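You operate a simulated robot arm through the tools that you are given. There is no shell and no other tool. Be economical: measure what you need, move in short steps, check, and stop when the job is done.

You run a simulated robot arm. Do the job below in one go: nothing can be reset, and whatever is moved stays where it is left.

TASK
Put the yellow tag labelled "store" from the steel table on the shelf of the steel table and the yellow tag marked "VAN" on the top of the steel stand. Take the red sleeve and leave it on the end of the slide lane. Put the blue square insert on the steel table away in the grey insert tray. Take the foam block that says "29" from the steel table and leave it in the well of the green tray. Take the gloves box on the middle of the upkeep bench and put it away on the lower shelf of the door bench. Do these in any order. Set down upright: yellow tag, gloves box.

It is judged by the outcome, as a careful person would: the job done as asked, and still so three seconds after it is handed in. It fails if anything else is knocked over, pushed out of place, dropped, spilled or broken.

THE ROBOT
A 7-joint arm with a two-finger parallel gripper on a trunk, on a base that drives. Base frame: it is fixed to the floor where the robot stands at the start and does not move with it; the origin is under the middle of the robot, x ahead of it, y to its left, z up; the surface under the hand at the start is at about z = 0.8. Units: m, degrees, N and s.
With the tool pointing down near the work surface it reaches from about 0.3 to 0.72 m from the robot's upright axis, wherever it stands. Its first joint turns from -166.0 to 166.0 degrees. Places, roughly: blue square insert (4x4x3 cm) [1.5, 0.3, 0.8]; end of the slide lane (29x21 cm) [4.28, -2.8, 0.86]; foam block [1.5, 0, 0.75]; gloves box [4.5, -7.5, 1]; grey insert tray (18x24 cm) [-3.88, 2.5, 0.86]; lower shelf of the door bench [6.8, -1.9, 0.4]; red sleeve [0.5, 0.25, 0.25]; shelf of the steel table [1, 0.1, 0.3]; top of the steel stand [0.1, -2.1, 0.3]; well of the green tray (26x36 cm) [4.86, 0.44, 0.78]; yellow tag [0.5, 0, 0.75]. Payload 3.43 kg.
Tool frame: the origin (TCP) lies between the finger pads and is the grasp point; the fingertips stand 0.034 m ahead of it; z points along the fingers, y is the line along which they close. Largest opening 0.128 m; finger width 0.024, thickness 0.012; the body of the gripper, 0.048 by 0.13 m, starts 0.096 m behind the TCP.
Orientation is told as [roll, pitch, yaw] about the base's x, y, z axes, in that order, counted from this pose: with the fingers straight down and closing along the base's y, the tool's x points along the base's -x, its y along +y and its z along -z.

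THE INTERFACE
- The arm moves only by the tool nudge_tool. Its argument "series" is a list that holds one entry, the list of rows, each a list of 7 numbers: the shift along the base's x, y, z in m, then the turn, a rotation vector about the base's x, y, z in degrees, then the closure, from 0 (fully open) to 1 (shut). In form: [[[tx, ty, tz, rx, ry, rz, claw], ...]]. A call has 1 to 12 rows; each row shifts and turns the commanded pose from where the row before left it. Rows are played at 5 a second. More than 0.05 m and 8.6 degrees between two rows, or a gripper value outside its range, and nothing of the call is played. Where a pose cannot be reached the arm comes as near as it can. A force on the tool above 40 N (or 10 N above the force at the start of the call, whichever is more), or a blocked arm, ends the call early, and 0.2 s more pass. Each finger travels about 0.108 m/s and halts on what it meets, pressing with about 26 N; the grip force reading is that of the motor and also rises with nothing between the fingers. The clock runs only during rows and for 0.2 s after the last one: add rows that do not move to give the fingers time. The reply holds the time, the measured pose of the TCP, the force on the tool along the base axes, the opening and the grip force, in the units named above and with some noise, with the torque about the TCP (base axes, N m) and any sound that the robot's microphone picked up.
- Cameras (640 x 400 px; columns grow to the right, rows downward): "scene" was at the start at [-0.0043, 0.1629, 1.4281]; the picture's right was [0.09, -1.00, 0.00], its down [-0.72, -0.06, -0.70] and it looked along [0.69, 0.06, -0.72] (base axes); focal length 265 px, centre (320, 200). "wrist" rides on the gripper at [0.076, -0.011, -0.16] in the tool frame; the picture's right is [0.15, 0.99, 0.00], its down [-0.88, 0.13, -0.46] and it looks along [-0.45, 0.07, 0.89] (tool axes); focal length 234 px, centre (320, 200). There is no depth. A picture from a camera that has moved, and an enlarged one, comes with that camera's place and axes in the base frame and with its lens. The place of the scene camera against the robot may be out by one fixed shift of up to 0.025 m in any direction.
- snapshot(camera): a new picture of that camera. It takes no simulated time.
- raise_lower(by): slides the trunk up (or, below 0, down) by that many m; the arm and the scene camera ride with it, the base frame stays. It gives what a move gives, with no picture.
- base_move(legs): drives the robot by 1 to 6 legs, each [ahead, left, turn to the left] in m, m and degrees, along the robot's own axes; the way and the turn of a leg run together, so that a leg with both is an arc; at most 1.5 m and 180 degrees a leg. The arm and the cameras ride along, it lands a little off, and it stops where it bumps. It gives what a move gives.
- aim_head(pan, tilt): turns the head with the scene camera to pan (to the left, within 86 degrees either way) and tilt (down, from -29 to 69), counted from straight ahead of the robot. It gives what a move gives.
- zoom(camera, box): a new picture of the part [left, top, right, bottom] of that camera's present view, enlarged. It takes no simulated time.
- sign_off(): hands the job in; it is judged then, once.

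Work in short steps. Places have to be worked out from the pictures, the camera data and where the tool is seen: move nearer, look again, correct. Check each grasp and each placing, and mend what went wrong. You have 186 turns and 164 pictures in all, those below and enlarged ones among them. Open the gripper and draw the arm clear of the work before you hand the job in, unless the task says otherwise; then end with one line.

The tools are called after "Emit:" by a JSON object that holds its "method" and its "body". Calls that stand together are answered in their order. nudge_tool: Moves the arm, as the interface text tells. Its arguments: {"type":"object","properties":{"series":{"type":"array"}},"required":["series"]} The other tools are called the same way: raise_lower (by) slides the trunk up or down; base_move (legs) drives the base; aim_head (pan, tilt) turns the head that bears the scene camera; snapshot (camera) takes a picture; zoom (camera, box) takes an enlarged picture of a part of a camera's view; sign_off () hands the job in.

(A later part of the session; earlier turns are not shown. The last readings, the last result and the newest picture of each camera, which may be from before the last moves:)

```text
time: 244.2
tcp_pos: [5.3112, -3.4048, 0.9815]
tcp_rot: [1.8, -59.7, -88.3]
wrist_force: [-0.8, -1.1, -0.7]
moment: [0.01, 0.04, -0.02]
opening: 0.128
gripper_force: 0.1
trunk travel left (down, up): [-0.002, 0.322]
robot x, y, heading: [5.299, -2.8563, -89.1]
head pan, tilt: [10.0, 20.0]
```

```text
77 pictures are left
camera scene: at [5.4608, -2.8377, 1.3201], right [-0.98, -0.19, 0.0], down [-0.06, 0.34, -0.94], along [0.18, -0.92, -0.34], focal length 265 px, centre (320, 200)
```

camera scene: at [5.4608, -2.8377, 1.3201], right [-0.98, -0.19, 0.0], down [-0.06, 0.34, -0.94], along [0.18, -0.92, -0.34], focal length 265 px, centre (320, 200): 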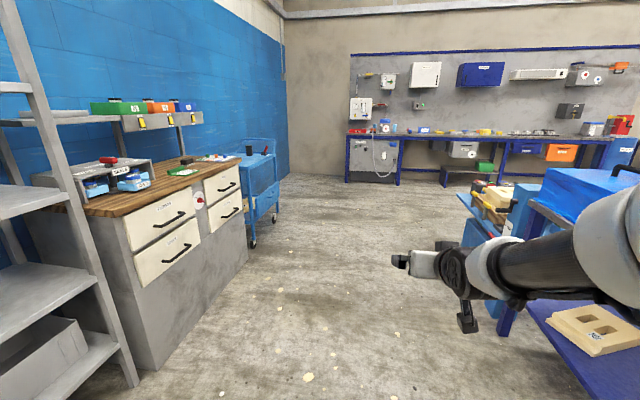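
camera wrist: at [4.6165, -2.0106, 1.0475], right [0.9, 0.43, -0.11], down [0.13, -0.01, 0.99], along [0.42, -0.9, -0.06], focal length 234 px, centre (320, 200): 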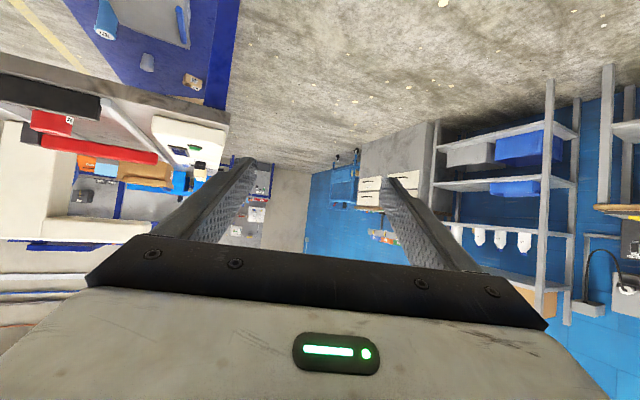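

Path ahead is clear. I drive 2.9 m toward the upkeep bench and look.

Emit:
{"method": "base_move", "body": {"legs": [[1.5, 0, 0], [1.3, 0, -0.5]]}}

Emit:
{"method": "aim_head", "body": {"pan": -5, "tilt": 20}}

Emit:
{"method": "snapshot", "body": {"camera": "scene"}}

Emit:
{"method": "zoom", "body": {"camera": "scene", "box": [180, 60, 500, 260]}}

```text
time: 257.8
tcp_pos: [5.3342, -6.2161, 0.9829]
tcp_rot: [1.7, -59.8, -88.7]
wrist_force: [0.4, 0.0, 0.1]
moment: [0.02, 0.01, -0.02]
opening: 0.1279
gripper_force: 0.0
trunk travel left (down, up): [-0.002, 0.322]
robot x, y, heading: [5.3226, -5.6688, -89.4]
head pan, tilt: [10.0, 20.0]
```

```text
time: 258.6
tcp_pos: [5.3342, -6.216, 0.9821]
tcp_rot: [1.8, -59.7, -88.7]
wrist_force: [-0.5, 0.4, 0.3]
moment: [-0.01, 0.02, -0.01]
opening: 0.128
gripper_force: 0.0
trunk travel left (down, up): [-0.002, 0.322]
robot x, y, heading: [5.3267, -5.6651, -89.7]
head pan, tilt: [-5.0, 20.0]
```

```text
76 pictures are left
camera scene: at [5.4627, -5.6522, 1.3201], right [-1.0, 0.08, 0.0], down [0.03, 0.34, -0.94], along [-0.07, -0.94, -0.34], focal length 265 px, centre (320, 200)
```

scene: 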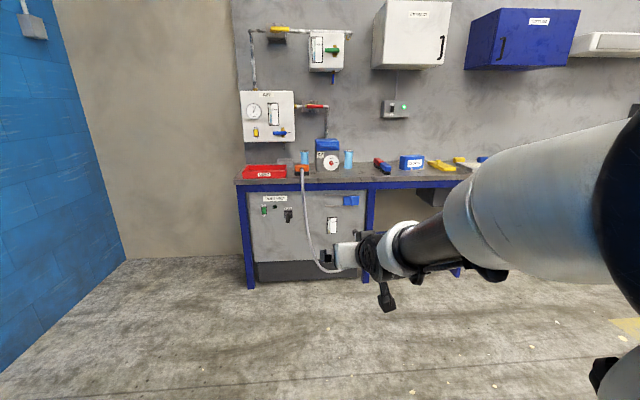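

```text
2.00 times, centred on (340, 160) of scene
camera zoom: at [5.4627, -5.6522, 1.3201], right [-1.0, 0.08, 0.0], down [0.03, 0.34, -0.94], along [-0.07, -0.94, -0.34], focal length 531 px, centre (280, 280)
```

zoom: 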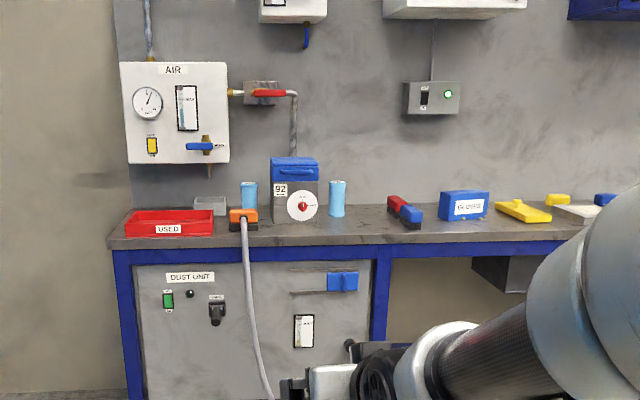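

A blue box likely labelled GLOVES is near (4.65,-7.4). I move right 0.6 m and ahead to read it.

Emit:
{"method": "base_move", "body": {"legs": [[0, -0.65, 0], [0.45, 0, 0]]}}

Emit:
{"method": "aim_head", "body": {"pan": 0, "tilt": 20}}

Emit:
{"method": "snapshot", "body": {"camera": "scene"}}

Emit:
{"method": "snapshot", "body": {"camera": "wrist"}}

```text
time: 267.6
tcp_pos: [4.6837, -6.6717, 0.9811]
tcp_rot: [1.8, -59.7, -88.9]
wrist_force: [-0.5, 0.4, 0.2]
moment: [0.0, 0.03, 0.01]
opening: 0.128
gripper_force: 0.1
trunk travel left (down, up): [-0.002, 0.322]
robot x, y, heading: [4.6727, -6.118, -89.9]
head pan, tilt: [-5.0, 20.0]
```

```text
time: 268.3
tcp_pos: [4.6839, -6.6726, 0.9822]
tcp_rot: [1.7, -59.6, -88.9]
wrist_force: [0.1, 0.0, 0.0]
moment: [0.03, 0.01, 0.0]
opening: 0.1281
gripper_force: 0.0
trunk travel left (down, up): [-0.002, 0.322]
robot x, y, heading: [4.6743, -6.1222, -89.9]
head pan, tilt: [0.0, 20.0]
```

```text
74 pictures are left
camera scene: at [4.8214, -6.108, 1.3201], right [-1.0, 0.0, 0.0], down [0.0, 0.34, -0.94], along [0.0, -0.94, -0.34], focal length 265 px, centre (320, 200)
```

scene: 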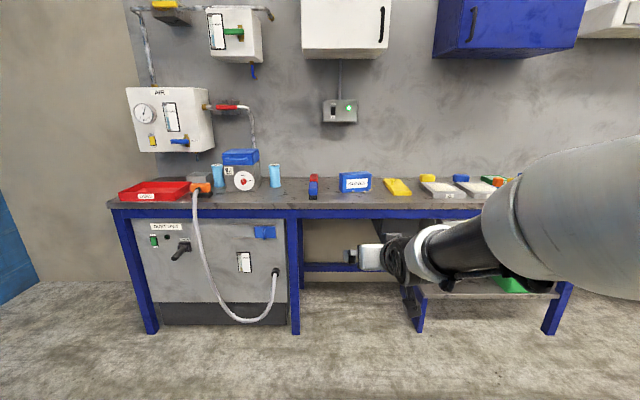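

```text
73 pictures are left
camera wrist: at [4.6628, -6.4957, 0.9973], right [0.99, 0.12, -0.11], down [0.12, -0.05, 0.99], along [0.11, -0.99, -0.06], focal length 234 px, centre (320, 200)
```

wrist: 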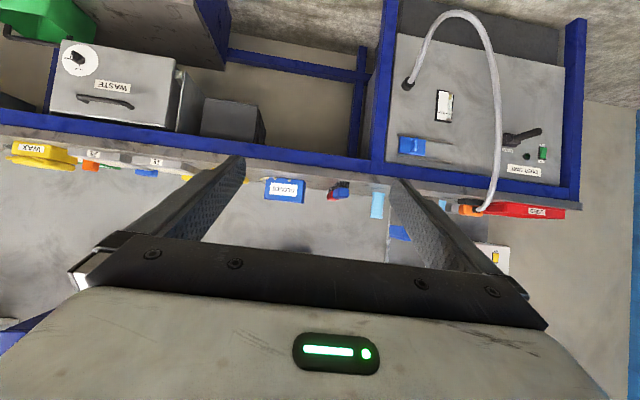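

The box reads GLOVES, ≈18 cm wide, at about (4.61,-7.55). It's too wide to grip across its width, so I'll first grasp from above across its depth, rotate 90° and regrasp. I raise the trunk and untilt the tool.

Emit:
{"method": "raise_lower", "body": {"by": 0.17}}

Emit:
{"method": "nudge_tool", "body": {"series": [[[0, 0.02, 0, 7.5, 0, 0, 0], [0.01, 0.02, 0, 7.5, 0, 0, 0], [0.01, 0.02, 0, 7.5, 0, 0, 0], [0.01, 0.02, 0, 7.5, 0, 0, 0], [0.01, 0.02, 0, 7.5, 0, 0, 0], [0.01, 0.02, 0, 7.5, 0, 0, 0], [0.01, 0.02, 0, 7.5, 0, 0, 0], [0, 0, 0, 7.3, 0, 0, 0], [0, 0, 0, 0, 0, 0, 0]]]}}

Emit:
{"method": "aim_head", "body": {"pan": 0, "tilt": 30}}

Emit:
{"method": "snapshot", "body": {"camera": "scene"}}

```text
time: 270.2
tcp_pos: [4.6835, -6.6728, 1.152]
tcp_rot: [1.7, -59.6, -88.9]
wrist_force: [0.4, -0.4, 0.0]
moment: [0.0, 0.0, 0.01]
opening: 0.1279
gripper_force: 0.0
trunk travel left (down, up): [-0.172, 0.152]
robot x, y, heading: [4.6761, -6.1235, -89.4]
head pan, tilt: [0.0, 20.0]
```

```text
time: 272.2
tcp_pos: [4.7438, -6.5315, 1.1524]
tcp_rot: [2.8, 0.2, -89.4]
wrist_force: [0.1, -0.3, -0.5]
moment: [-0.01, 0.01, -0.01]
opening: 0.128
gripper_force: 0.1
trunk travel left (down, up): [-0.172, 0.152]
robot x, y, heading: [4.6758, -6.1219, -89.8]
head pan, tilt: [0.0, 20.0]
```

```text
time: 272.9
tcp_pos: [4.7426, -6.5318, 1.1526]
tcp_rot: [2.7, 0.1, -89.5]
wrist_force: [0.0, 0.2, 0.6]
moment: [-0.03, -0.02, -0.03]
opening: 0.1279
gripper_force: 0.0
trunk travel left (down, up): [-0.172, 0.152]
robot x, y, heading: [4.6768, -6.1191, -89.7]
head pan, tilt: [0.0, 30.0]
```

```text
72 pictures are left
camera scene: at [4.8215, -6.1053, 1.4741], right [-1.0, 0.0, 0.0], down [0.0, 0.5, -0.87], along [0.0, -0.87, -0.5], focal length 265 px, centre (320, 200)
```

scene: 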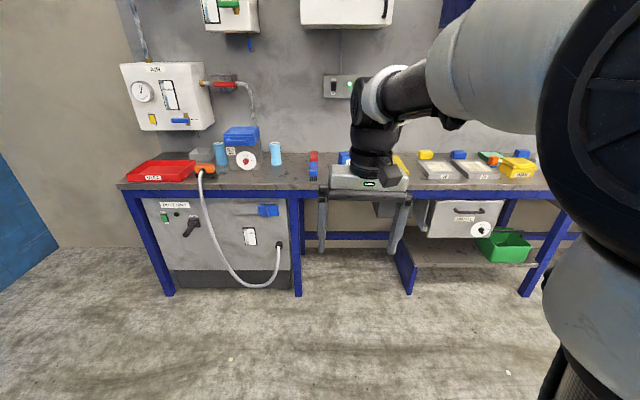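

I yaw the tool 90° (fingers closing along y), fix the small roll, and drive to the bench.

Emit:
{"method": "nudge_tool", "body": {"series": [[[0, 0, 0, 0, 2.7, 0, 0], [0, 0, 0, 0, 0, 8.5, 0], [0, 0, 0, 0, 0, 8.5, 0], [0, 0, 0, 0, 0, 8.5, 0], [0, 0, 0, 0, 0, 8.5, 0], [0, 0, 0, 0, 0, 8.5, 0], [0, 0, 0, 0, 0, 8.5, 0], [0, 0, 0, 0, 0, 8.5, 0], [0, 0, 0, 0, 0, 8.5, 0], [0, 0, 0, 0, 0, 8.5, 0], [0, 0, 0, 0, 0, 8.5, 0], [0, 0, 0, 0, 0, 4.5, 0]]]}}

Emit:
{"method": "base_move", "body": {"legs": [[0.68, 0, 0]]}}

Emit:
{"method": "snapshot", "body": {"camera": "wrist"}}

Emit:
{"method": "aim_head", "body": {"pan": -5, "tilt": 40}}

Emit:
{"method": "snapshot", "body": {"camera": "scene"}}

```text
time: 275.5
tcp_pos: [4.7421, -6.5329, 1.1523]
tcp_rot: [0.0, 0.1, 0.3]
wrist_force: [0.0, -0.1, 0.2]
moment: [0.0, -0.01, -0.04]
opening: 0.1277
gripper_force: 0.0
trunk travel left (down, up): [-0.172, 0.152]
robot x, y, heading: [4.6732, -6.1203, -89.7]
head pan, tilt: [0.0, 30.0]
```

```text
time: 279.3
tcp_pos: [4.7473, -7.211, 1.1527]
tcp_rot: [0.0, 0.1, 0.2]
wrist_force: [0.5, 0.2, 0.4]
moment: [-0.02, 0.0, -0.01]
opening: 0.1282
gripper_force: 0.0
trunk travel left (down, up): [-0.172, 0.152]
robot x, y, heading: [4.682, -6.8015, -89.4]
head pan, tilt: [0.0, 30.0]
```

```text
71 pictures are left
camera wrist: at [4.6706, -7.2222, 1.3122], right [-0.15, 0.99, 0.0], down [0.88, 0.13, 0.45], along [0.45, 0.07, -0.89], focal length 234 px, centre (320, 200)
```

wrist: 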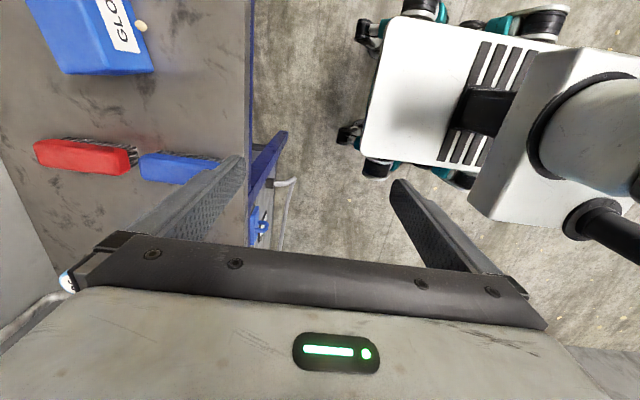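

```text
time: 280.0
tcp_pos: [4.7471, -7.2105, 1.1525]
tcp_rot: [-0.1, 0.2, 0.3]
wrist_force: [-0.1, -0.1, 0.4]
moment: [-0.01, 0.0, 0.01]
opening: 0.1275
gripper_force: 0.0
trunk travel left (down, up): [-0.172, 0.152]
robot x, y, heading: [4.6803, -6.8027, -90.0]
head pan, tilt: [-5.0, 40.0]
```

```text
70 pictures are left
camera scene: at [4.8168, -6.7788, 1.4587], right [-1.0, 0.08, 0.0], down [0.05, 0.64, -0.77], along [-0.06, -0.76, -0.64], focal length 265 px, centre (320, 200)
```

scene: 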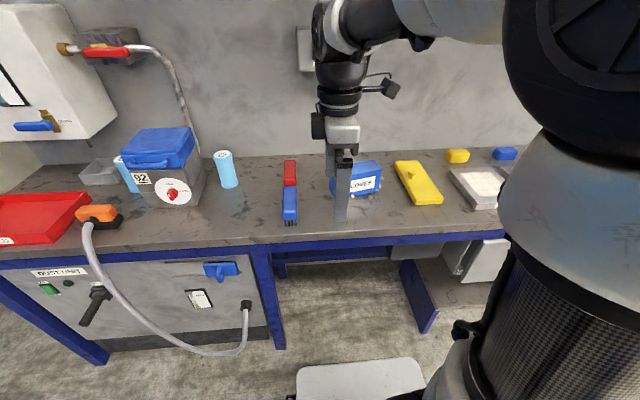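

I move over the box for a clear top view.

Emit:
{"method": "nudge_tool", "body": {"series": [[[-0.02, -0.04, 0, 0, 0, 0, 0], [-0.02, -0.04, 0, 0, 0, 0, 0], [-0.02, -0.04, 0, 0, 0, 0, 0], [-0.02, -0.04, 0, 0, 0, 0, 0], [-0.03, -0.03, 0, 0, 0, 0, 0], [-0.03, -0.03, 0, 0, 0, 0, 0], [0, 0, 0, 0, 0, 0, 0]]]}}

Emit:
{"method": "snapshot", "body": {"camera": "wrist"}}

Emit:
{"method": "zoom", "body": {"camera": "scene", "box": [240, 80, 460, 260]}}

```text
time: 281.6
tcp_pos: [4.6079, -7.4321, 1.1528]
tcp_rot: [0.0, 0.2, 0.2]
wrist_force: [0.1, 0.2, 0.6]
moment: [0.02, -0.01, 0.03]
opening: 0.1283
gripper_force: 0.1
trunk travel left (down, up): [-0.172, 0.152]
robot x, y, heading: [4.6778, -6.7994, -89.8]
head pan, tilt: [-5.0, 40.0]
```

```text
69 pictures are left
camera wrist: at [4.5306, -7.4427, 1.3128], right [-0.15, 0.99, 0.0], down [0.88, 0.13, 0.45], along [0.45, 0.07, -0.89], focal length 234 px, centre (320, 200)
```

wrist: 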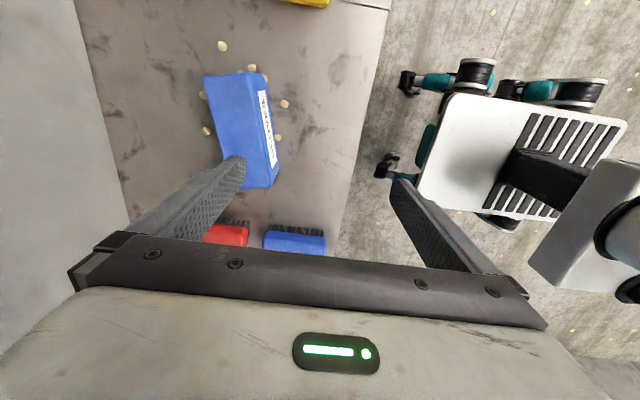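

```text
2.22 times, centred on (350, 170) of scene
camera zoom: at [4.8166, -6.779, 1.4587], right [-1.0, 0.08, 0.0], down [0.05, 0.64, -0.77], along [-0.06, -0.76, -0.64], focal length 590 px, centre (253, 267)
```

zoom: 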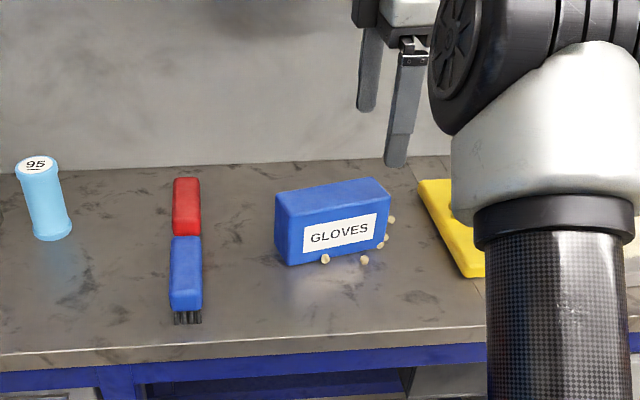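

The box is ~0.176×0.07 m, yaw ≈ +11°, centre (4.62,-7.55), with small pegs around its base, so I'll keep fingertips above z≈0.88. I move closer and line up.

Emit:
{"method": "base_move", "body": {"legs": [[0.1, 0, 0]]}}

Emit:
{"method": "nudge_tool", "body": {"series": [[[0.01, -0.02, -0.03, 0, 0, 5.5, 0], [0, 0, -0.03, 0, 0, 5.5, 0], [0, 0, -0.03, 0, 0, 0, 0], [0, 0, 0, 0, 0, 0, 0]]]}}

Emit:
{"method": "snapshot", "body": {"camera": "wrist"}}

```text
time: 282.8
tcp_pos: [4.6064, -7.5311, 1.1536]
tcp_rot: [0.0, 0.2, 0.2]
wrist_force: [-0.4, 0.1, 0.1]
moment: [0.01, 0.02, -0.01]
opening: 0.1276
gripper_force: 0.1
trunk travel left (down, up): [-0.172, 0.152]
robot x, y, heading: [4.6777, -6.8969, -89.6]
head pan, tilt: [-5.0, 40.0]
```

```text
time: 283.8
tcp_pos: [4.617, -7.5517, 1.0626]
tcp_rot: [-0.1, 0.1, 11.1]
wrist_force: [-0.3, -0.3, -0.1]
moment: [0.03, -0.03, 0.0]
opening: 0.1281
gripper_force: 0.1
trunk travel left (down, up): [-0.172, 0.152]
robot x, y, heading: [4.6772, -6.8983, -89.7]
head pan, tilt: [-5.0, 40.0]
```

```text
67 pictures are left
camera wrist: at [4.5458, -7.5761, 1.2227], right [-0.34, 0.94, 0.0], down [0.84, 0.3, 0.45], along [0.43, 0.15, -0.89], focal length 234 px, centre (320, 200)
```

wrist: 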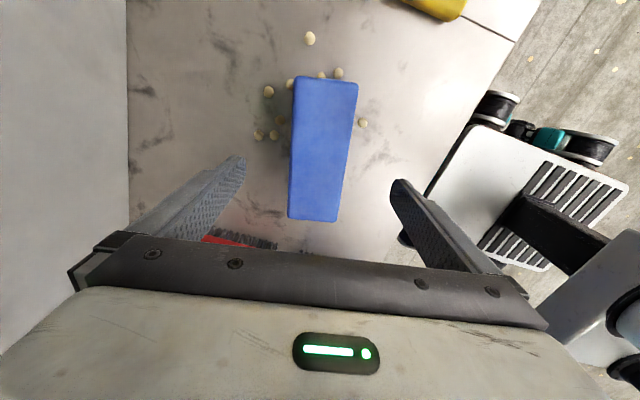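

Aligned; centre ≈(4.627,-7.55), yaw ≈13.5°. I descend to z≈0.925 and grip.

Emit:
{"method": "nudge_tool", "body": {"series": [[[0.01, 0, -0.045, 0, 0, 2.5, 0], [0, 0, -0.045, 0, 0, 0, 0], [0, 0, -0.045, 0, 0, 0, 0], [0, 0, 0, 0, 0, 0, 0.3], [0, 0, 0, 0, 0, 0, 0.6], [0, 0, 0, 0, 0, 0, 0.6], [0, 0, 0, 0, 0, 0, 0.6]]]}}

Emit:
{"method": "snapshot", "body": {"camera": "wrist"}}

Emit:
{"method": "zoom", "body": {"camera": "scene", "box": [240, 80, 460, 260]}}

```text
time: 285.4
tcp_pos: [4.6293, -7.5482, 0.9282]
tcp_rot: [0.2, 0.1, 13.6]
wrist_force: [-0.1, -0.2, -0.4]
moment: [-0.04, 0.03, 0.05]
opening: 0.0682
gripper_force: 26.1
trunk travel left (down, up): [-0.172, 0.152]
robot x, y, heading: [4.6798, -6.9006, -90.1]
head pan, tilt: [-5.0, 40.0]
```

```text
66 pictures are left
camera wrist: at [4.5568, -7.5776, 1.0878], right [-0.38, 0.93, 0.0], down [0.83, 0.33, 0.45], along [0.42, 0.17, -0.89], focal length 234 px, centre (320, 200)
```

wrist: 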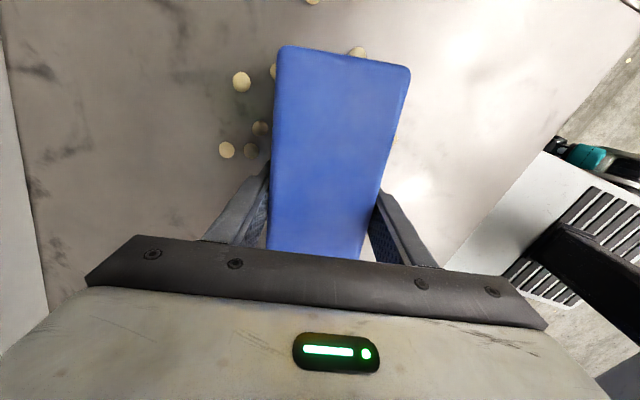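

```text
2.22 times, centred on (350, 170) of scene
camera zoom: at [4.8173, -6.8779, 1.4587], right [-1.0, 0.08, 0.0], down [0.05, 0.64, -0.77], along [-0.06, -0.76, -0.64], focal length 590 px, centre (253, 267)
```

zoom: 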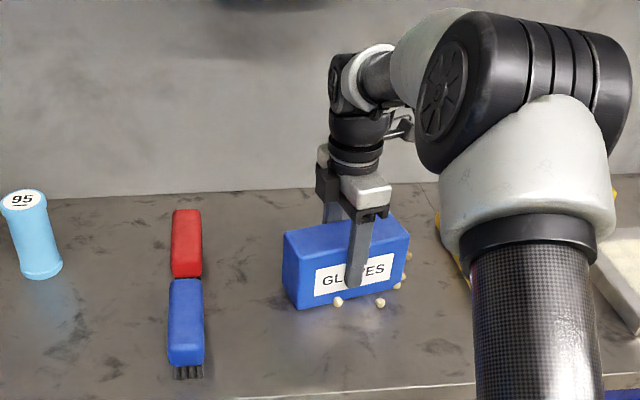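

Gripped. I lift 12 cm and rotate the box so its long axis points toward me.

Emit:
{"method": "nudge_tool", "body": {"series": [[[0, 0, 0.04, 0, 0, 0, 0.65], [0, 0, 0.04, 0, 0, 0, 0.65], [0, 0.01, 0.04, 0, 0, 0, 0.65], [0.02, 0.02, 0, 0, 0, -8, 0.65], [0.02, 0.02, 0, 0, 0, -8, 0.65], [0.02, 0, 0, 0, 0, -8, 0.65], [0.02, 0, 0, 0, 0, -8, 0.65], [0.02, 0, 0, 0, 0, -8, 0.65], [0.01, 0, 0, 0, 0, -8, 0.65], [0, 0, 0, 0, 0, -8, 0.65], [0, 0, 0, 0, 0, -8, 0.65]]]}}

Emit:
{"method": "nudge_tool", "body": {"series": [[[0, 0, 0, 0, 0, -8, 0.65], [0, 0, 0, 0, 0, -8, 0.65], [0, 0, 0, 0, 0, -8, 0.65], [0, 0, 0, 0, 0, -8, 0.65], [0, 0, 0, 0, 0, -7.6, 0.65], [0, 0, 0, 0, 0, 0, 0.65]]]}}

Emit:
{"method": "snapshot", "body": {"camera": "wrist"}}

Emit:
{"method": "zoom", "body": {"camera": "scene", "box": [200, 60, 460, 280]}}

```text
time: 287.8
tcp_pos: [4.7374, -7.5, 1.0478]
tcp_rot: [0.0, 0.1, -50.5]
wrist_force: [0.7, -0.3, -2.7]
moment: [-0.01, -0.01, 0.03]
opening: 0.0677
gripper_force: 26.0
trunk travel left (down, up): [-0.172, 0.152]
robot x, y, heading: [4.6805, -6.9029, -89.7]
head pan, tilt: [-5.0, 40.0]
```

```text
time: 289.2
tcp_pos: [4.7382, -7.5017, 1.0476]
tcp_rot: [0.0, 0.2, -89.9]
wrist_force: [-0.1, 0.3, -4.1]
moment: [0.01, -0.02, 0.05]
opening: 0.0678
gripper_force: 26.6
trunk travel left (down, up): [-0.172, 0.152]
robot x, y, heading: [4.6783, -6.9002, -89.9]
head pan, tilt: [-5.0, 40.0]
```

```text
64 pictures are left
camera wrist: at [4.7259, -7.4245, 1.208], right [0.99, 0.15, 0.0], down [0.13, -0.88, 0.45], along [0.07, -0.45, -0.89], focal length 234 px, centre (320, 200)
```

wrist: 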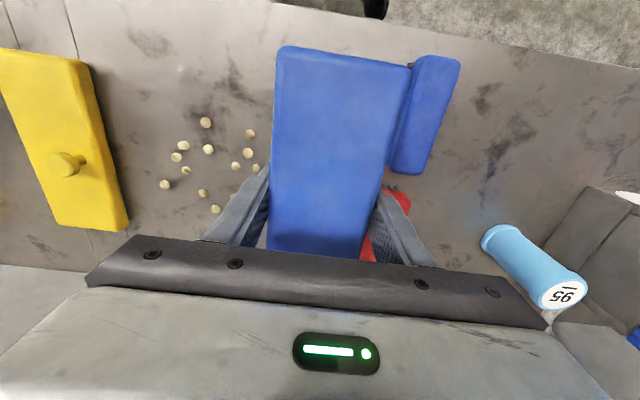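

```text
1.82 times, centred on (330, 170) of scene
camera zoom: at [4.8173, -6.878, 1.4587], right [-1.0, 0.08, 0.0], down [0.05, 0.64, -0.77], along [-0.06, -0.76, -0.64], focal length 483 px, centre (302, 254)
```

zoom: 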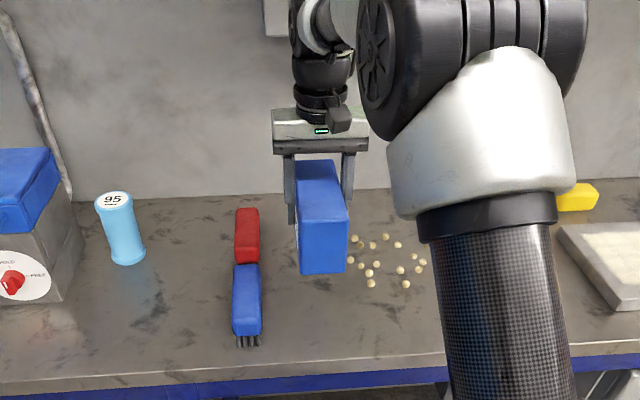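

The dots are loose pellets at x≤4.65; brush starts at x≈4.84. The box at x=4.738 clears both. I lower it to the bench.

Emit:
{"method": "nudge_tool", "body": {"series": [[[0.005, 0, -0.04, 0, 0, 0, 0.65], [0, 0, -0.04, 0, 0, 0, 0.65], [0, 0, -0.034, 0, 0, 0, 0.65], [0, 0, -0.004, 0, 0, 0, 0.65], [0, 0, 0, 0, 0, 0, 0.65]]]}}

```text
time: 290.4
tcp_pos: [4.743, -7.5022, 0.9294]
tcp_rot: [0.0, 0.2, -89.8]
wrist_force: [-0.2, -0.2, -2.2]
moment: [-0.02, 0.0, 0.0]
opening: 0.0679
gripper_force: 25.7
trunk travel left (down, up): [-0.172, 0.152]
robot x, y, heading: [4.6783, -6.8996, -90.2]
head pan, tilt: [-5.0, 40.0]
```

I lower the last 2 mm, release, rise, raise the trunk fully, and tilt the tool in place for a regrasp along the box's length.

Emit:
{"method": "nudge_tool", "body": {"series": [[[0, 0, -0.003, 0, 0, 0, 0.65], [0, 0, 0, 0, 0, 0, 0.3], [0, 0, 0, 0, 0, 0, 0.2], [0, 0, 0, 0, 0, 0, 0.2], [0, 0, 0.04, 0, 0, 0, 0.2], [0, 0, 0.04, 0, 0, 0, 0.2], [0, 0, 0, 0, 0, 0, 0.2]]]}}

Emit:
{"method": "raise_lower", "body": {"by": 0.15}}

Emit:
{"method": "nudge_tool", "body": {"series": [[[0, 0, -0.04, 0, 0, 0, 0.2], [0, 0, -0.03, 0, 0, 0, 0.2], [0, 0, 0, -7.5, 0, 0, 0.2], [0, 0, 0, -7.5, 0, 0, 0.2], [0, 0, 0, -7.5, 0, 0, 0.2], [0, 0, 0, -7.5, 0, 0, 0.2], [0, 0, 0, -7.5, 0, 0, 0.2], [0, 0, 0, -7.5, 0, 0, 0.2], [0, 0, 0, -7.5, 0, 0, 0.2], [0, 0, 0, -7.5, 0, 0, 0.2], [0, 0, 0, 0, 0, 0, 0.2]]]}}

Emit:
{"method": "snapshot", "body": {"camera": "wrist"}}

Emit:
{"method": "snapshot", "body": {"camera": "scene"}}

```text
time: 292.0
tcp_pos: [4.7424, -7.5, 1.0071]
tcp_rot: [0.1, 0.2, -89.9]
wrist_force: [0.6, 1.6, -0.1]
moment: [0.01, 0.01, 0.0]
opening: 0.1024
gripper_force: 0.1
trunk travel left (down, up): [-0.172, 0.152]
robot x, y, heading: [4.6813, -6.898, -89.8]
head pan, tilt: [-5.0, 40.0]
```

```text
time: 293.7
tcp_pos: [4.7416, -7.5011, 1.1562]
tcp_rot: [-0.1, 0.1, -89.8]
wrist_force: [0.0, 0.5, -0.5]
moment: [0.04, 0.0, 0.01]
opening: 0.1023
gripper_force: 0.1
trunk travel left (down, up): [-0.322, 0.002]
robot x, y, heading: [4.6809, -6.9025, -89.5]
head pan, tilt: [-5.0, 40.0]
```

```text
time: 296.1
tcp_pos: [4.7416, -7.5009, 1.0859]
tcp_rot: [-0.1, -59.8, -89.9]
wrist_force: [0.4, 0.0, 0.4]
moment: [0.02, 0.0, 0.0]
opening: 0.1025
gripper_force: 0.0
trunk travel left (down, up): [-0.322, 0.002]
robot x, y, heading: [4.6787, -6.9007, -89.8]
head pan, tilt: [-5.0, 40.0]
```

```text
62 pictures are left
camera wrist: at [4.7296, -7.3234, 1.1009], right [0.99, 0.07, -0.13], down [0.13, -0.05, 0.99], along [0.07, -1.0, -0.06], focal length 234 px, centre (320, 200)
```

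wrist: 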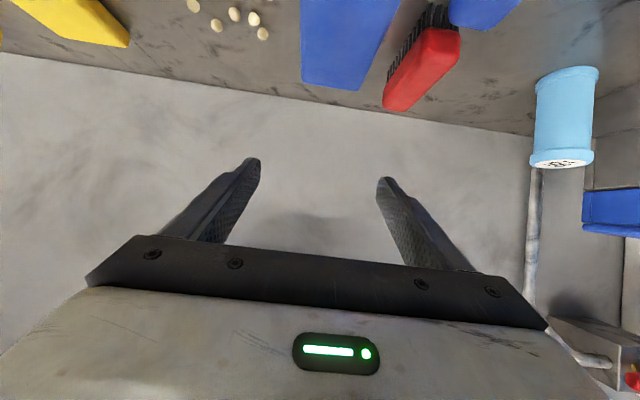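

```text
61 pictures are left
camera scene: at [4.8173, -6.8778, 1.6087], right [-1.0, 0.08, 0.0], down [0.05, 0.64, -0.77], along [-0.06, -0.76, -0.64], focal length 265 px, centre (320, 200)
```

scene: 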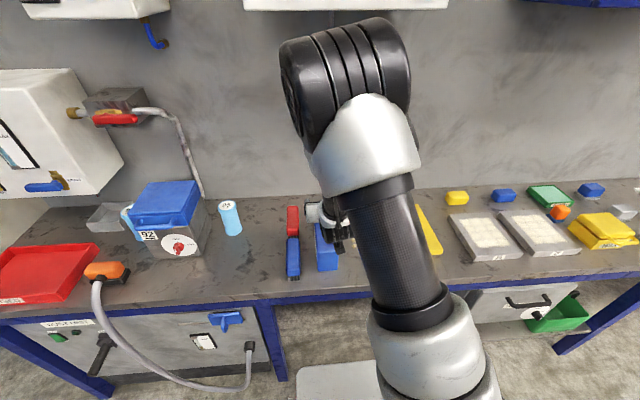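

Box is aligned beneath (x≈4.745, far end y≈-7.59). I lower straight with the tilted tool to z≈0.925 and grip.

Emit:
{"method": "nudge_tool", "body": {"series": [[[0.003, 0.018, -0.03, 0, 0, 0, 0.2], [0, 0, -0.04, 0, 0, 0, 0.2], [0, 0, -0.04, 0, 0, 0, 0.2], [0, 0, -0.04, 0, 0, 0, 0.2], [0, 0, -0.008, 0, 0, 0, 0.2], [0, 0, 0, 0, 0, 0, 0.4], [0, 0, 0, 0, 0, 0, 0.65], [0, 0, 0, 0, 0, 0, 0.65], [0, 0, 0, 0, 0, 0, 0.65]]]}}

Emit:
{"method": "snapshot", "body": {"camera": "wrist"}}

```text
time: 298.1
tcp_pos: [4.745, -7.4837, 0.9281]
tcp_rot: [-0.1, -59.8, -89.9]
wrist_force: [-0.3, 0.5, -0.3]
moment: [-0.1, -0.01, -0.07]
opening: 0.0677
gripper_force: 25.7
trunk travel left (down, up): [-0.322, 0.002]
robot x, y, heading: [4.6787, -6.8983, -89.6]
head pan, tilt: [-5.0, 40.0]
```

```text
60 pictures are left
camera wrist: at [4.7327, -7.3064, 0.9432], right [0.99, 0.07, -0.13], down [0.13, -0.05, 0.99], along [0.07, -1.0, -0.06], focal length 234 px, centre (320, 200)
```

wrist: 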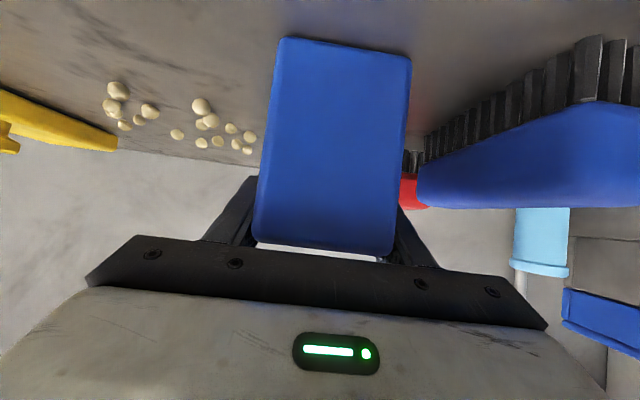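

Box firmly held lengthwise. I lift it, back off, lower the trunk, and drive back up the aisle to face the door bench.

Emit:
{"method": "nudge_tool", "body": {"series": [[[0, 0, 0.04, 0, 0, 0, 0.75], [0, 0, 0.04, 0, 0, 0, 0.75], [0, 0, 0.04, 0, 0, 0, 0.75], [0, 0, 0, 0, 0, 0, 0.75]]]}}

Emit:
{"method": "base_move", "body": {"legs": [[-0.6, 0, 0], [0, 0.68, 0], [-1.5, 0, 0], [-1.5, 0, 0], [-1.4, 0, 0], [0, 0, 90]]}}

Emit:
{"method": "raise_lower", "body": {"by": -0.32}}

Emit:
{"method": "aim_head", "body": {"pan": 0, "tilt": 25}}

Emit:
{"method": "snapshot", "body": {"camera": "scene"}}

Emit:
{"method": "snapshot", "body": {"camera": "wrist"}}

```text
time: 299.1
tcp_pos: [4.7459, -7.4832, 1.0475]
tcp_rot: [-0.1, -59.8, -89.9]
wrist_force: [0.0, 0.1, -2.8]
moment: [0.03, 0.03, 0.0]
opening: 0.0679
gripper_force: 26.1
trunk travel left (down, up): [-0.322, 0.002]
robot x, y, heading: [4.6756, -6.8979, -89.6]
head pan, tilt: [-5.0, 40.0]
```

```text
time: 333.7
tcp_pos: [5.8388, -1.822, 1.0476]
tcp_rot: [-0.1, -59.8, 0.4]
wrist_force: [-0.4, 0.9, -2.7]
moment: [0.02, 0.01, -0.03]
opening: 0.0676
gripper_force: 26.0
trunk travel left (down, up): [-0.322, 0.002]
robot x, y, heading: [5.2555, -1.8934, 0.4]
head pan, tilt: [-5.0, 40.0]
```

```text
time: 336.9
tcp_pos: [5.8379, -1.8226, 0.7275]
tcp_rot: [-0.1, -59.8, 0.5]
wrist_force: [-0.3, -0.5, -3.3]
moment: [0.02, 0.07, 0.03]
opening: 0.0679
gripper_force: 25.5
trunk travel left (down, up): [-0.002, 0.322]
robot x, y, heading: [5.2539, -1.8873, 0.6]
head pan, tilt: [-5.0, 40.0]
```

```text
time: 337.6
tcp_pos: [5.8398, -1.8227, 0.7273]
tcp_rot: [-0.1, -59.8, 0.3]
wrist_force: [-0.1, -1.0, -2.7]
moment: [0.02, 0.06, 0.03]
opening: 0.068
gripper_force: 26.4
trunk travel left (down, up): [-0.002, 0.322]
robot x, y, heading: [5.2546, -1.8902, 0.6]
head pan, tilt: [0.0, 25.0]
```

```text
59 pictures are left
camera scene: at [5.2614, -1.7352, 1.312], right [0.01, -1.0, 0.0], down [-0.42, 0.0, -0.91], along [0.91, 0.01, -0.42], focal length 265 px, centre (320, 200)
```

scene: 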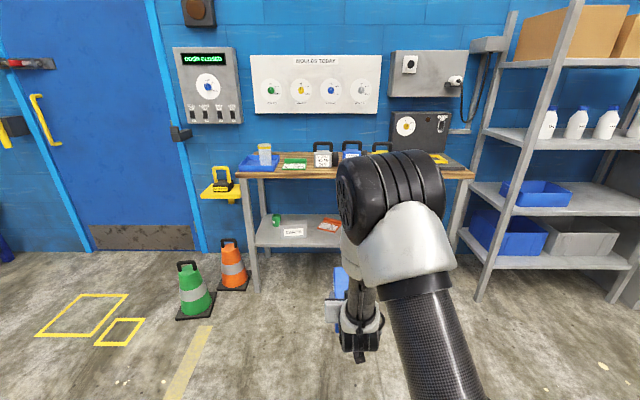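

```text
58 pictures are left
camera wrist: at [5.6617, -1.8338, 0.7427], right [-0.08, 0.99, -0.13], down [0.05, 0.13, 0.99], along [1.0, 0.07, -0.06], focal length 234 px, centre (320, 200)
```

wrist: 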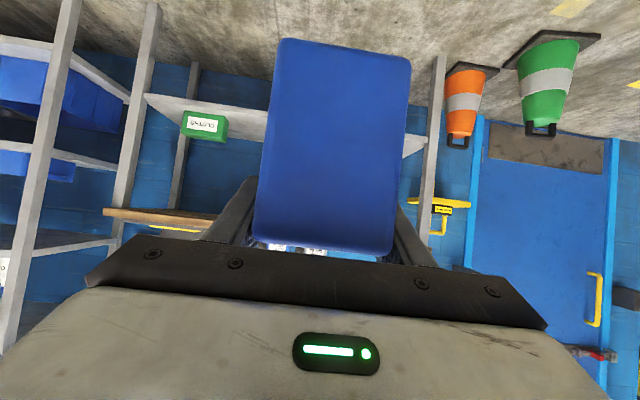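

Door bench lower shelf: items at y≈-1.45…-1.8 and a green box near y≈-2.3; free gap around y≈-2.05. I align the base to y≈-2.12, lower and extend the arm, and check.

Emit:
{"method": "base_move", "body": {"legs": [[0, -0.23, -0.4], [0.3, 0, 0]]}}

Emit:
{"method": "nudge_tool", "body": {"series": [[[0.02, 0, -0.035, 0, 0, 0, 0.75], [0.02, 0, -0.035, 0, 0, 0, 0.75], [0.02, 0, -0.035, 0, 0, 0, 0.75], [0.02, 0, -0.035, 0, 0, 0, 0.75], [0.02, 0, -0.03, 0, 0, 0, 0.75], [0.01, 0, -0.02, 0, 0, 0, 0.75], [0, 0, 0, 0, 0, 0, 0.75]]]}}

Emit:
{"method": "snapshot", "body": {"camera": "wrist"}}

Emit:
{"method": "aim_head", "body": {"pan": 0, "tilt": 35}}

Emit:
{"method": "snapshot", "body": {"camera": "scene"}}

```text
time: 342.1
tcp_pos: [6.1401, -2.0612, 0.7274]
tcp_rot: [-0.1, -59.8, -0.3]
wrist_force: [-0.1, 0.6, -2.7]
moment: [0.01, 0.04, 0.01]
opening: 0.0681
gripper_force: 26.2
trunk travel left (down, up): [-0.002, 0.322]
robot x, y, heading: [5.5572, -2.1225, -0.1]
head pan, tilt: [0.0, 25.0]
```

```text
time: 343.7
tcp_pos: [6.2476, -2.061, 0.5377]
tcp_rot: [-0.1, -59.8, -0.2]
wrist_force: [-0.5, 0.5, -4.0]
moment: [-0.02, 0.04, -0.01]
opening: 0.0679
gripper_force: 26.4
trunk travel left (down, up): [-0.002, 0.322]
robot x, y, heading: [5.5531, -2.1216, -0.0]
head pan, tilt: [0.0, 25.0]
```

```text
57 pictures are left
camera wrist: at [6.0728, -2.0696, 0.5529], right [-0.07, 0.99, -0.13], down [0.05, 0.13, 0.99], along [1.0, 0.06, -0.06], focal length 234 px, centre (320, 200)
```

wrist: 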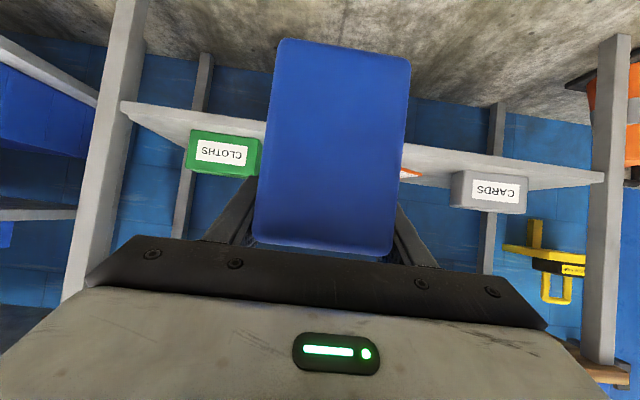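

```text
time: 344.4
tcp_pos: [6.249, -2.0603, 0.5391]
tcp_rot: [-0.1, -59.7, -0.3]
wrist_force: [0.6, -0.1, -3.2]
moment: [-0.01, 0.03, 0.02]
opening: 0.068
gripper_force: 26.3
trunk travel left (down, up): [-0.002, 0.322]
robot x, y, heading: [5.5562, -2.1238, -0.0]
head pan, tilt: [0.0, 35.0]
```

```text
56 pictures are left
camera scene: at [5.5602, -1.9661, 1.2963], right [0.0, -1.0, 0.0], down [-0.57, 0.0, -0.82], along [0.82, 0.0, -0.57], focal length 265 px, centre (320, 200)
```

scene: 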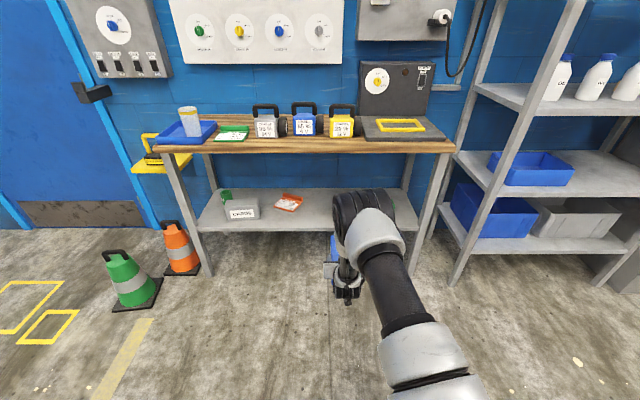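

Shelf z≈0.39, front edge x≈6.566; gap between the red item and CLOTHS box is clear. I drive in 0.43 m and lower.

Emit:
{"method": "base_move", "body": {"legs": [[0.3, 0, 0]]}}

Emit:
{"method": "nudge_tool", "body": {"series": [[[0, 0.015, 0, 0, 0, 0, 0.75], [0, 0, 0, 0, 0, 0, 0.75]]]}}

Emit:
{"method": "base_move", "body": {"legs": [[0.135, 0, 0]]}}

Emit:
{"method": "nudge_tool", "body": {"series": [[[0, 0, -0.03, 0, 0, 0, 0.75], [0, 0, -0.02, 0, 0, 0, 0.75], [0, 0, -0.01, 0, 0, 0, 0.75], [0, 0, 0, 0, 0, 0, 0.75]]]}}

Emit:
{"method": "snapshot", "body": {"camera": "wrist"}}

Emit:
{"method": "snapshot", "body": {"camera": "scene"}}

```text
time: 346.5
tcp_pos: [6.5511, -2.0639, 0.5379]
tcp_rot: [-0.1, -59.8, -0.4]
wrist_force: [-0.4, -0.8, -3.9]
moment: [0.02, 0.05, -0.01]
opening: 0.0678
gripper_force: 25.8
trunk travel left (down, up): [-0.002, 0.322]
robot x, y, heading: [5.8577, -2.1219, -0.2]
head pan, tilt: [0.0, 35.0]
```

```text
time: 347.1
tcp_pos: [6.552, -2.0483, 0.5377]
tcp_rot: [-0.1, -59.9, -0.5]
wrist_force: [-0.8, 0.4, -3.0]
moment: [-0.02, 0.07, 0.02]
opening: 0.0678
gripper_force: 26.1
trunk travel left (down, up): [-0.002, 0.322]
robot x, y, heading: [5.8568, -2.1227, -0.3]
head pan, tilt: [0.0, 35.0]
```

```text
time: 348.4
tcp_pos: [6.6879, -2.0489, 0.5384]
tcp_rot: [-0.1, -59.8, -0.5]
wrist_force: [-0.1, 0.0, -3.9]
moment: [-0.04, 0.03, -0.02]
opening: 0.0679
gripper_force: 25.7
trunk travel left (down, up): [-0.002, 0.322]
robot x, y, heading: [5.9953, -2.1216, -0.3]
head pan, tilt: [0.0, 35.0]
```

```text
time: 349.4
tcp_pos: [6.6868, -2.0492, 0.4786]
tcp_rot: [-0.1, -59.8, -0.5]
wrist_force: [-0.2, -0.7, -1.7]
moment: [-0.02, 0.03, 0.01]
opening: 0.0676
gripper_force: 26.0
trunk travel left (down, up): [-0.002, 0.322]
robot x, y, heading: [5.9948, -2.1249, -0.2]
head pan, tilt: [0.0, 35.0]
```

```text
55 pictures are left
camera wrist: at [6.5102, -2.0577, 0.4927], right [-0.06, 0.99, -0.13], down [0.05, 0.13, 0.99], along [1.0, 0.06, -0.06], focal length 234 px, centre (320, 200)
```

wrist: 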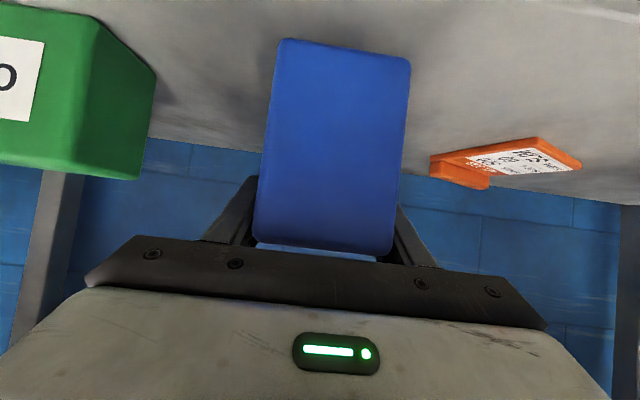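

```text
54 pictures are left
camera scene: at [5.9984, -1.9678, 1.2962], right [-0.01, -1.0, 0.0], down [-0.57, 0.0, -0.82], along [0.82, 0.0, -0.57], focal length 265 px, centre (320, 200)
```

scene: 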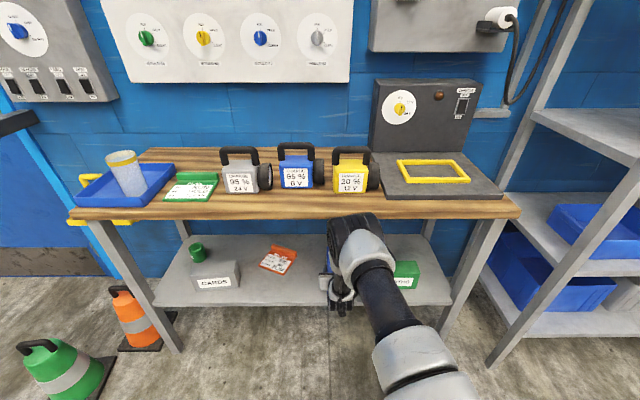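

Clear of neighbors. I lower to contact in small steps.

Emit:
{"method": "nudge_tool", "body": {"series": [[[0, 0, -0.005, 0, 0, 0, 0.75], [0, 0, -0.004, 0, 0, 0, 0.75], [0, 0, -0.003, 0, 0, 0, 0.75], [0, 0, 0, 0, 0, 0, 0.75]]]}}

```text
time: 350.4
tcp_pos: [6.6868, -2.049, 0.4668]
tcp_rot: [-0.2, -59.8, -0.4]
wrist_force: [0.6, -0.3, -2.7]
moment: [-0.03, 0.07, -0.02]
opening: 0.0678
gripper_force: 26.5
trunk travel left (down, up): [-0.002, 0.322]
robot x, y, heading: [5.9922, -2.1219, -0.3]
head pan, tilt: [0.0, 35.0]
```

Emit:
{"method": "nudge_tool", "body": {"series": [[[0, 0, -0.003, 0, 0, 0, 0.75], [0, 0, -0.003, 0, 0, 0, 0.75], [0, 0, -0.003, 0, 0, 0, 0.75], [0, 0, 0, 0, 0, 0, 0.75]]]}}

```text
time: 351.4
tcp_pos: [6.6865, -2.0487, 0.4585]
tcp_rot: [0.0, -59.8, -0.5]
wrist_force: [0.2, 0.9, -3.5]
moment: [0.01, 0.04, 0.02]
opening: 0.0676
gripper_force: 26.8
trunk travel left (down, up): [-0.002, 0.322]
robot x, y, heading: [5.9932, -2.1253, -0.4]
head pan, tilt: [0.0, 35.0]
```

Emit:
{"method": "nudge_tool", "body": {"series": [[[0, 0, -0.004, 0, 0, 0, 0.75], [0, 0, -0.003, 0, 0, 0, 0.75], [0, 0, -0.003, 0, 0, 0, 0.75], [0, 0, 0, 0, 0, 0, 0.75]]]}}

Emit:
{"method": "snapshot", "body": {"camera": "wrist"}}

```text
time: 352.4
tcp_pos: [6.6887, -2.049, 0.4514]
tcp_rot: [0.0, -60.3, -0.5]
wrist_force: [-3.4, -0.4, 24.4]
moment: [0.02, 0.33, 0.15]
opening: 0.0676
gripper_force: 26.1
trunk travel left (down, up): [-0.002, 0.322]
robot x, y, heading: [5.9947, -2.1222, -0.4]
head pan, tilt: [0.0, 35.0]
```

```text
53 pictures are left
camera wrist: at [6.5123, -2.0579, 0.4651], right [-0.06, 0.99, -0.13], down [0.04, 0.13, 0.99], along [1.0, 0.06, -0.05], focal length 234 px, centre (320, 200)
```

wrist: 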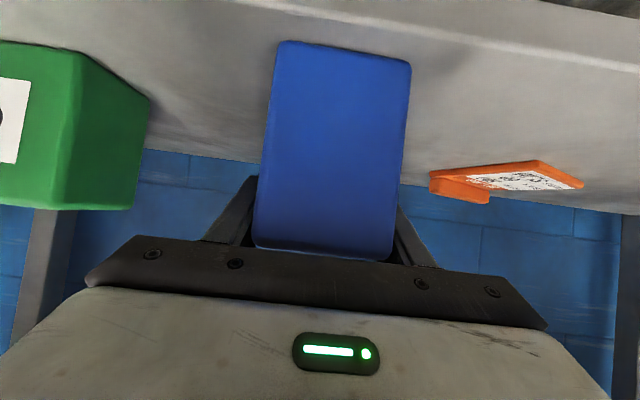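

Contact made. I ease off, open, and withdraw along the tool axis, then back the base out.

Emit:
{"method": "nudge_tool", "body": {"series": [[[0, 0, 0.004, 0, 0, 0, 0.75], [0, 0, 0, 0, 0, 0, 0.4], [0, 0, 0, 0, 0, 0, 0.25], [0, 0, 0, 0, 0, 0, 0.25], [-0.02, 0, 0.0115, 0, 0, 0, 0.25], [-0.03, 0, 0.015, 0, 0, 0, 0.25], [-0.03, 0, 0.015, 0, 0, 0, 0.25], [0, 0, 0, 0, 0, 0, 0.25]]]}}

Emit:
{"method": "base_move", "body": {"legs": [[-0.5, 0, 0]]}}

Emit:
{"method": "snapshot", "body": {"camera": "wrist"}}

```text
time: 354.2
tcp_pos: [6.6074, -2.0493, 0.4929]
tcp_rot: [-0.1, -59.7, -0.5]
wrist_force: [-0.1, 0.5, 0.6]
moment: [0.04, -0.02, 0.0]
opening: 0.0958
gripper_force: 0.1
trunk travel left (down, up): [-0.002, 0.322]
robot x, y, heading: [5.9937, -2.1244, -0.4]
head pan, tilt: [0.0, 35.0]
```

```text
time: 357.1
tcp_pos: [6.1078, -2.0501, 0.4921]
tcp_rot: [-0.1, -59.8, -1.0]
wrist_force: [0.4, -0.1, 0.0]
moment: [0.0, 0.01, 0.01]
opening: 0.0962
gripper_force: 0.0
trunk travel left (down, up): [-0.002, 0.322]
robot x, y, heading: [5.4893, -2.1208, -0.8]
head pan, tilt: [0.0, 35.0]
```

```text
52 pictures are left
camera wrist: at [5.9304, -2.0579, 0.5071], right [-0.06, 0.99, -0.13], down [0.05, 0.13, 0.99], along [1.0, 0.05, -0.06], focal length 234 px, centre (320, 200)
```

wrist: 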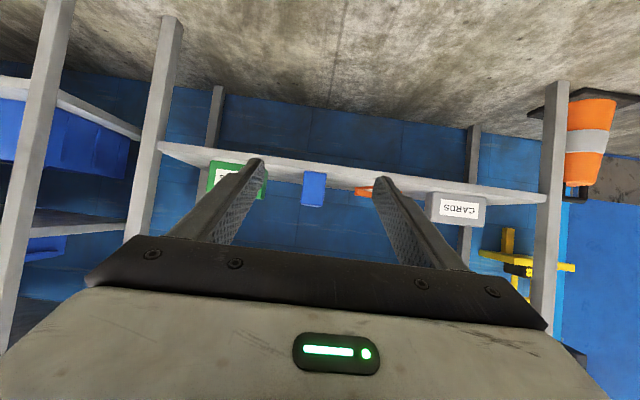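

Gloves box stands upright on the shelf. I now bring the arm back to vertical and drive back to the steel table's right side for foam block 29.

Emit:
{"method": "raise_lower", "body": {"by": 0.17}}

Emit:
{"method": "nudge_tool", "body": {"series": [[[-0.02, 0, 0.04, 0, 7.5, 0, 0], [-0.02, 0, 0.04, 0, 7.5, 0, 0], [-0.02, 0, 0.04, 0, 7.5, 0, 0], [-0.02, 0, 0.04, 0, 7.5, 0, 0], [-0.02, 0, 0.04, 0, 7.5, 0, 0], [-0.02, 0, 0.04, 0, 7.5, 0, 0], [-0.02, 0, 0.04, 0, 7.5, 0, 0], [-0.02, 0, 0.04, 0, 7.3, 0, 0], [-0.02, 0, 0.04, 0, 0, 0, 0], [-0.02, 0, 0.02, 0, 0, 0, 0]]]}}

Emit:
{"method": "base_move", "body": {"legs": [[0, 1.05, 0], [-1.5, 0, 0.8], [-1.5, 0, 0], [-0.95, 0, 0], [0, 0, 90]]}}

Emit:
{"method": "aim_head", "body": {"pan": 0, "tilt": 35}}

Emit:
{"method": "snapshot", "body": {"camera": "scene"}}

```text
time: 359.1
tcp_pos: [6.1077, -2.0515, 0.6628]
tcp_rot: [-0.1, -59.7, -1.0]
wrist_force: [1.5, 0.0, 0.0]
moment: [0.03, 0.01, 0.04]
opening: 0.0958
gripper_force: 0.1
trunk travel left (down, up): [-0.172, 0.152]
robot x, y, heading: [5.4913, -2.1187, -0.6]
head pan, tilt: [0.0, 35.0]
```

```text
time: 361.3
tcp_pos: [5.9068, -2.0515, 1.044]
tcp_rot: [-1.1, 0.1, -0.4]
wrist_force: [-0.2, 0.5, -0.3]
moment: [0.02, 0.02, 0.0]
opening: 0.128
gripper_force: 0.1
trunk travel left (down, up): [-0.172, 0.152]
robot x, y, heading: [5.493, -2.1169, -0.8]
head pan, tilt: [0.0, 35.0]
```

```text
time: 394.2
tcp_pos: [1.4866, -0.6323, 1.042]
tcp_rot: [-0.9, 0.0, 89.1]
wrist_force: [0.0, -1.1, 0.8]
moment: [0.0, -0.04, 0.0]
opening: 0.128
gripper_force: 0.1
trunk travel left (down, up): [-0.172, 0.152]
robot x, y, heading: [1.5532, -1.0478, 88.8]
head pan, tilt: [0.0, 35.0]
```

```text
time: 394.9
tcp_pos: [1.4882, -0.6321, 1.0409]
tcp_rot: [-0.8, 0.0, 89.1]
wrist_force: [-1.1, -0.1, -0.2]
moment: [0.01, -0.02, 0.03]
opening: 0.1278
gripper_force: 0.0
trunk travel left (down, up): [-0.172, 0.152]
robot x, y, heading: [1.5518, -1.0484, 88.6]
head pan, tilt: [0.0, 35.0]
```

```text
51 pictures are left
camera scene: at [1.417, -1.0302, 1.4663], right [1.0, -0.02, 0.0], down [-0.01, -0.57, -0.82], along [0.02, 0.82, -0.57], focal length 265 px, centre (320, 200)
```

scene: 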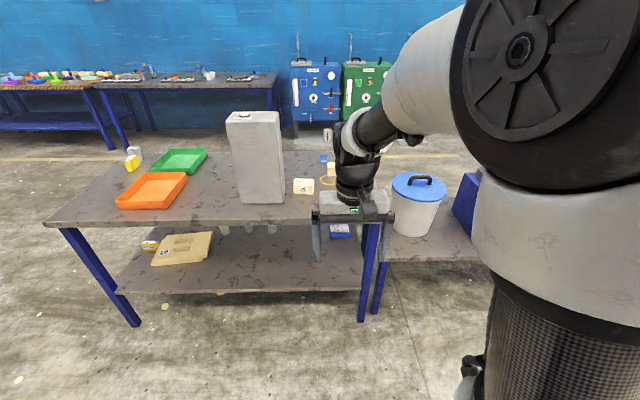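

I zoom to read the foam blocks.

Emit:
{"method": "zoom", "body": {"camera": "scene", "box": [270, 130, 400, 240]}}

Emit:
{"method": "snapshot", "body": {"camera": "wrist"}}

```text
3.64 times, centred on (335, 185) of scene
camera zoom: at [1.417, -1.0302, 1.4663], right [1.0, -0.02, 0.0], down [-0.01, -0.57, -0.82], along [0.02, 0.82, -0.57], focal length 965 px, centre (266, 254)
```

zoom: 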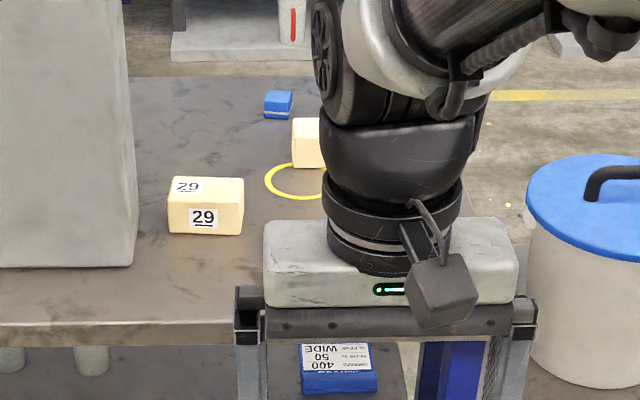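

```text
49 pictures are left
camera wrist: at [1.4933, -0.7073, 1.202], right [-0.99, -0.13, -0.02], down [-0.12, 0.88, 0.45], along [-0.04, 0.45, -0.89], focal length 234 px, centre (320, 200)
```

wrist: 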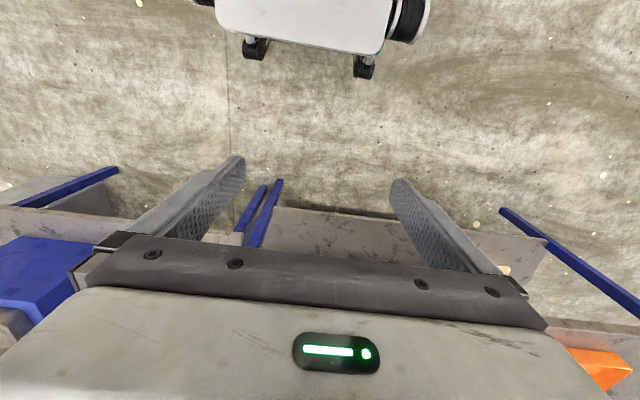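

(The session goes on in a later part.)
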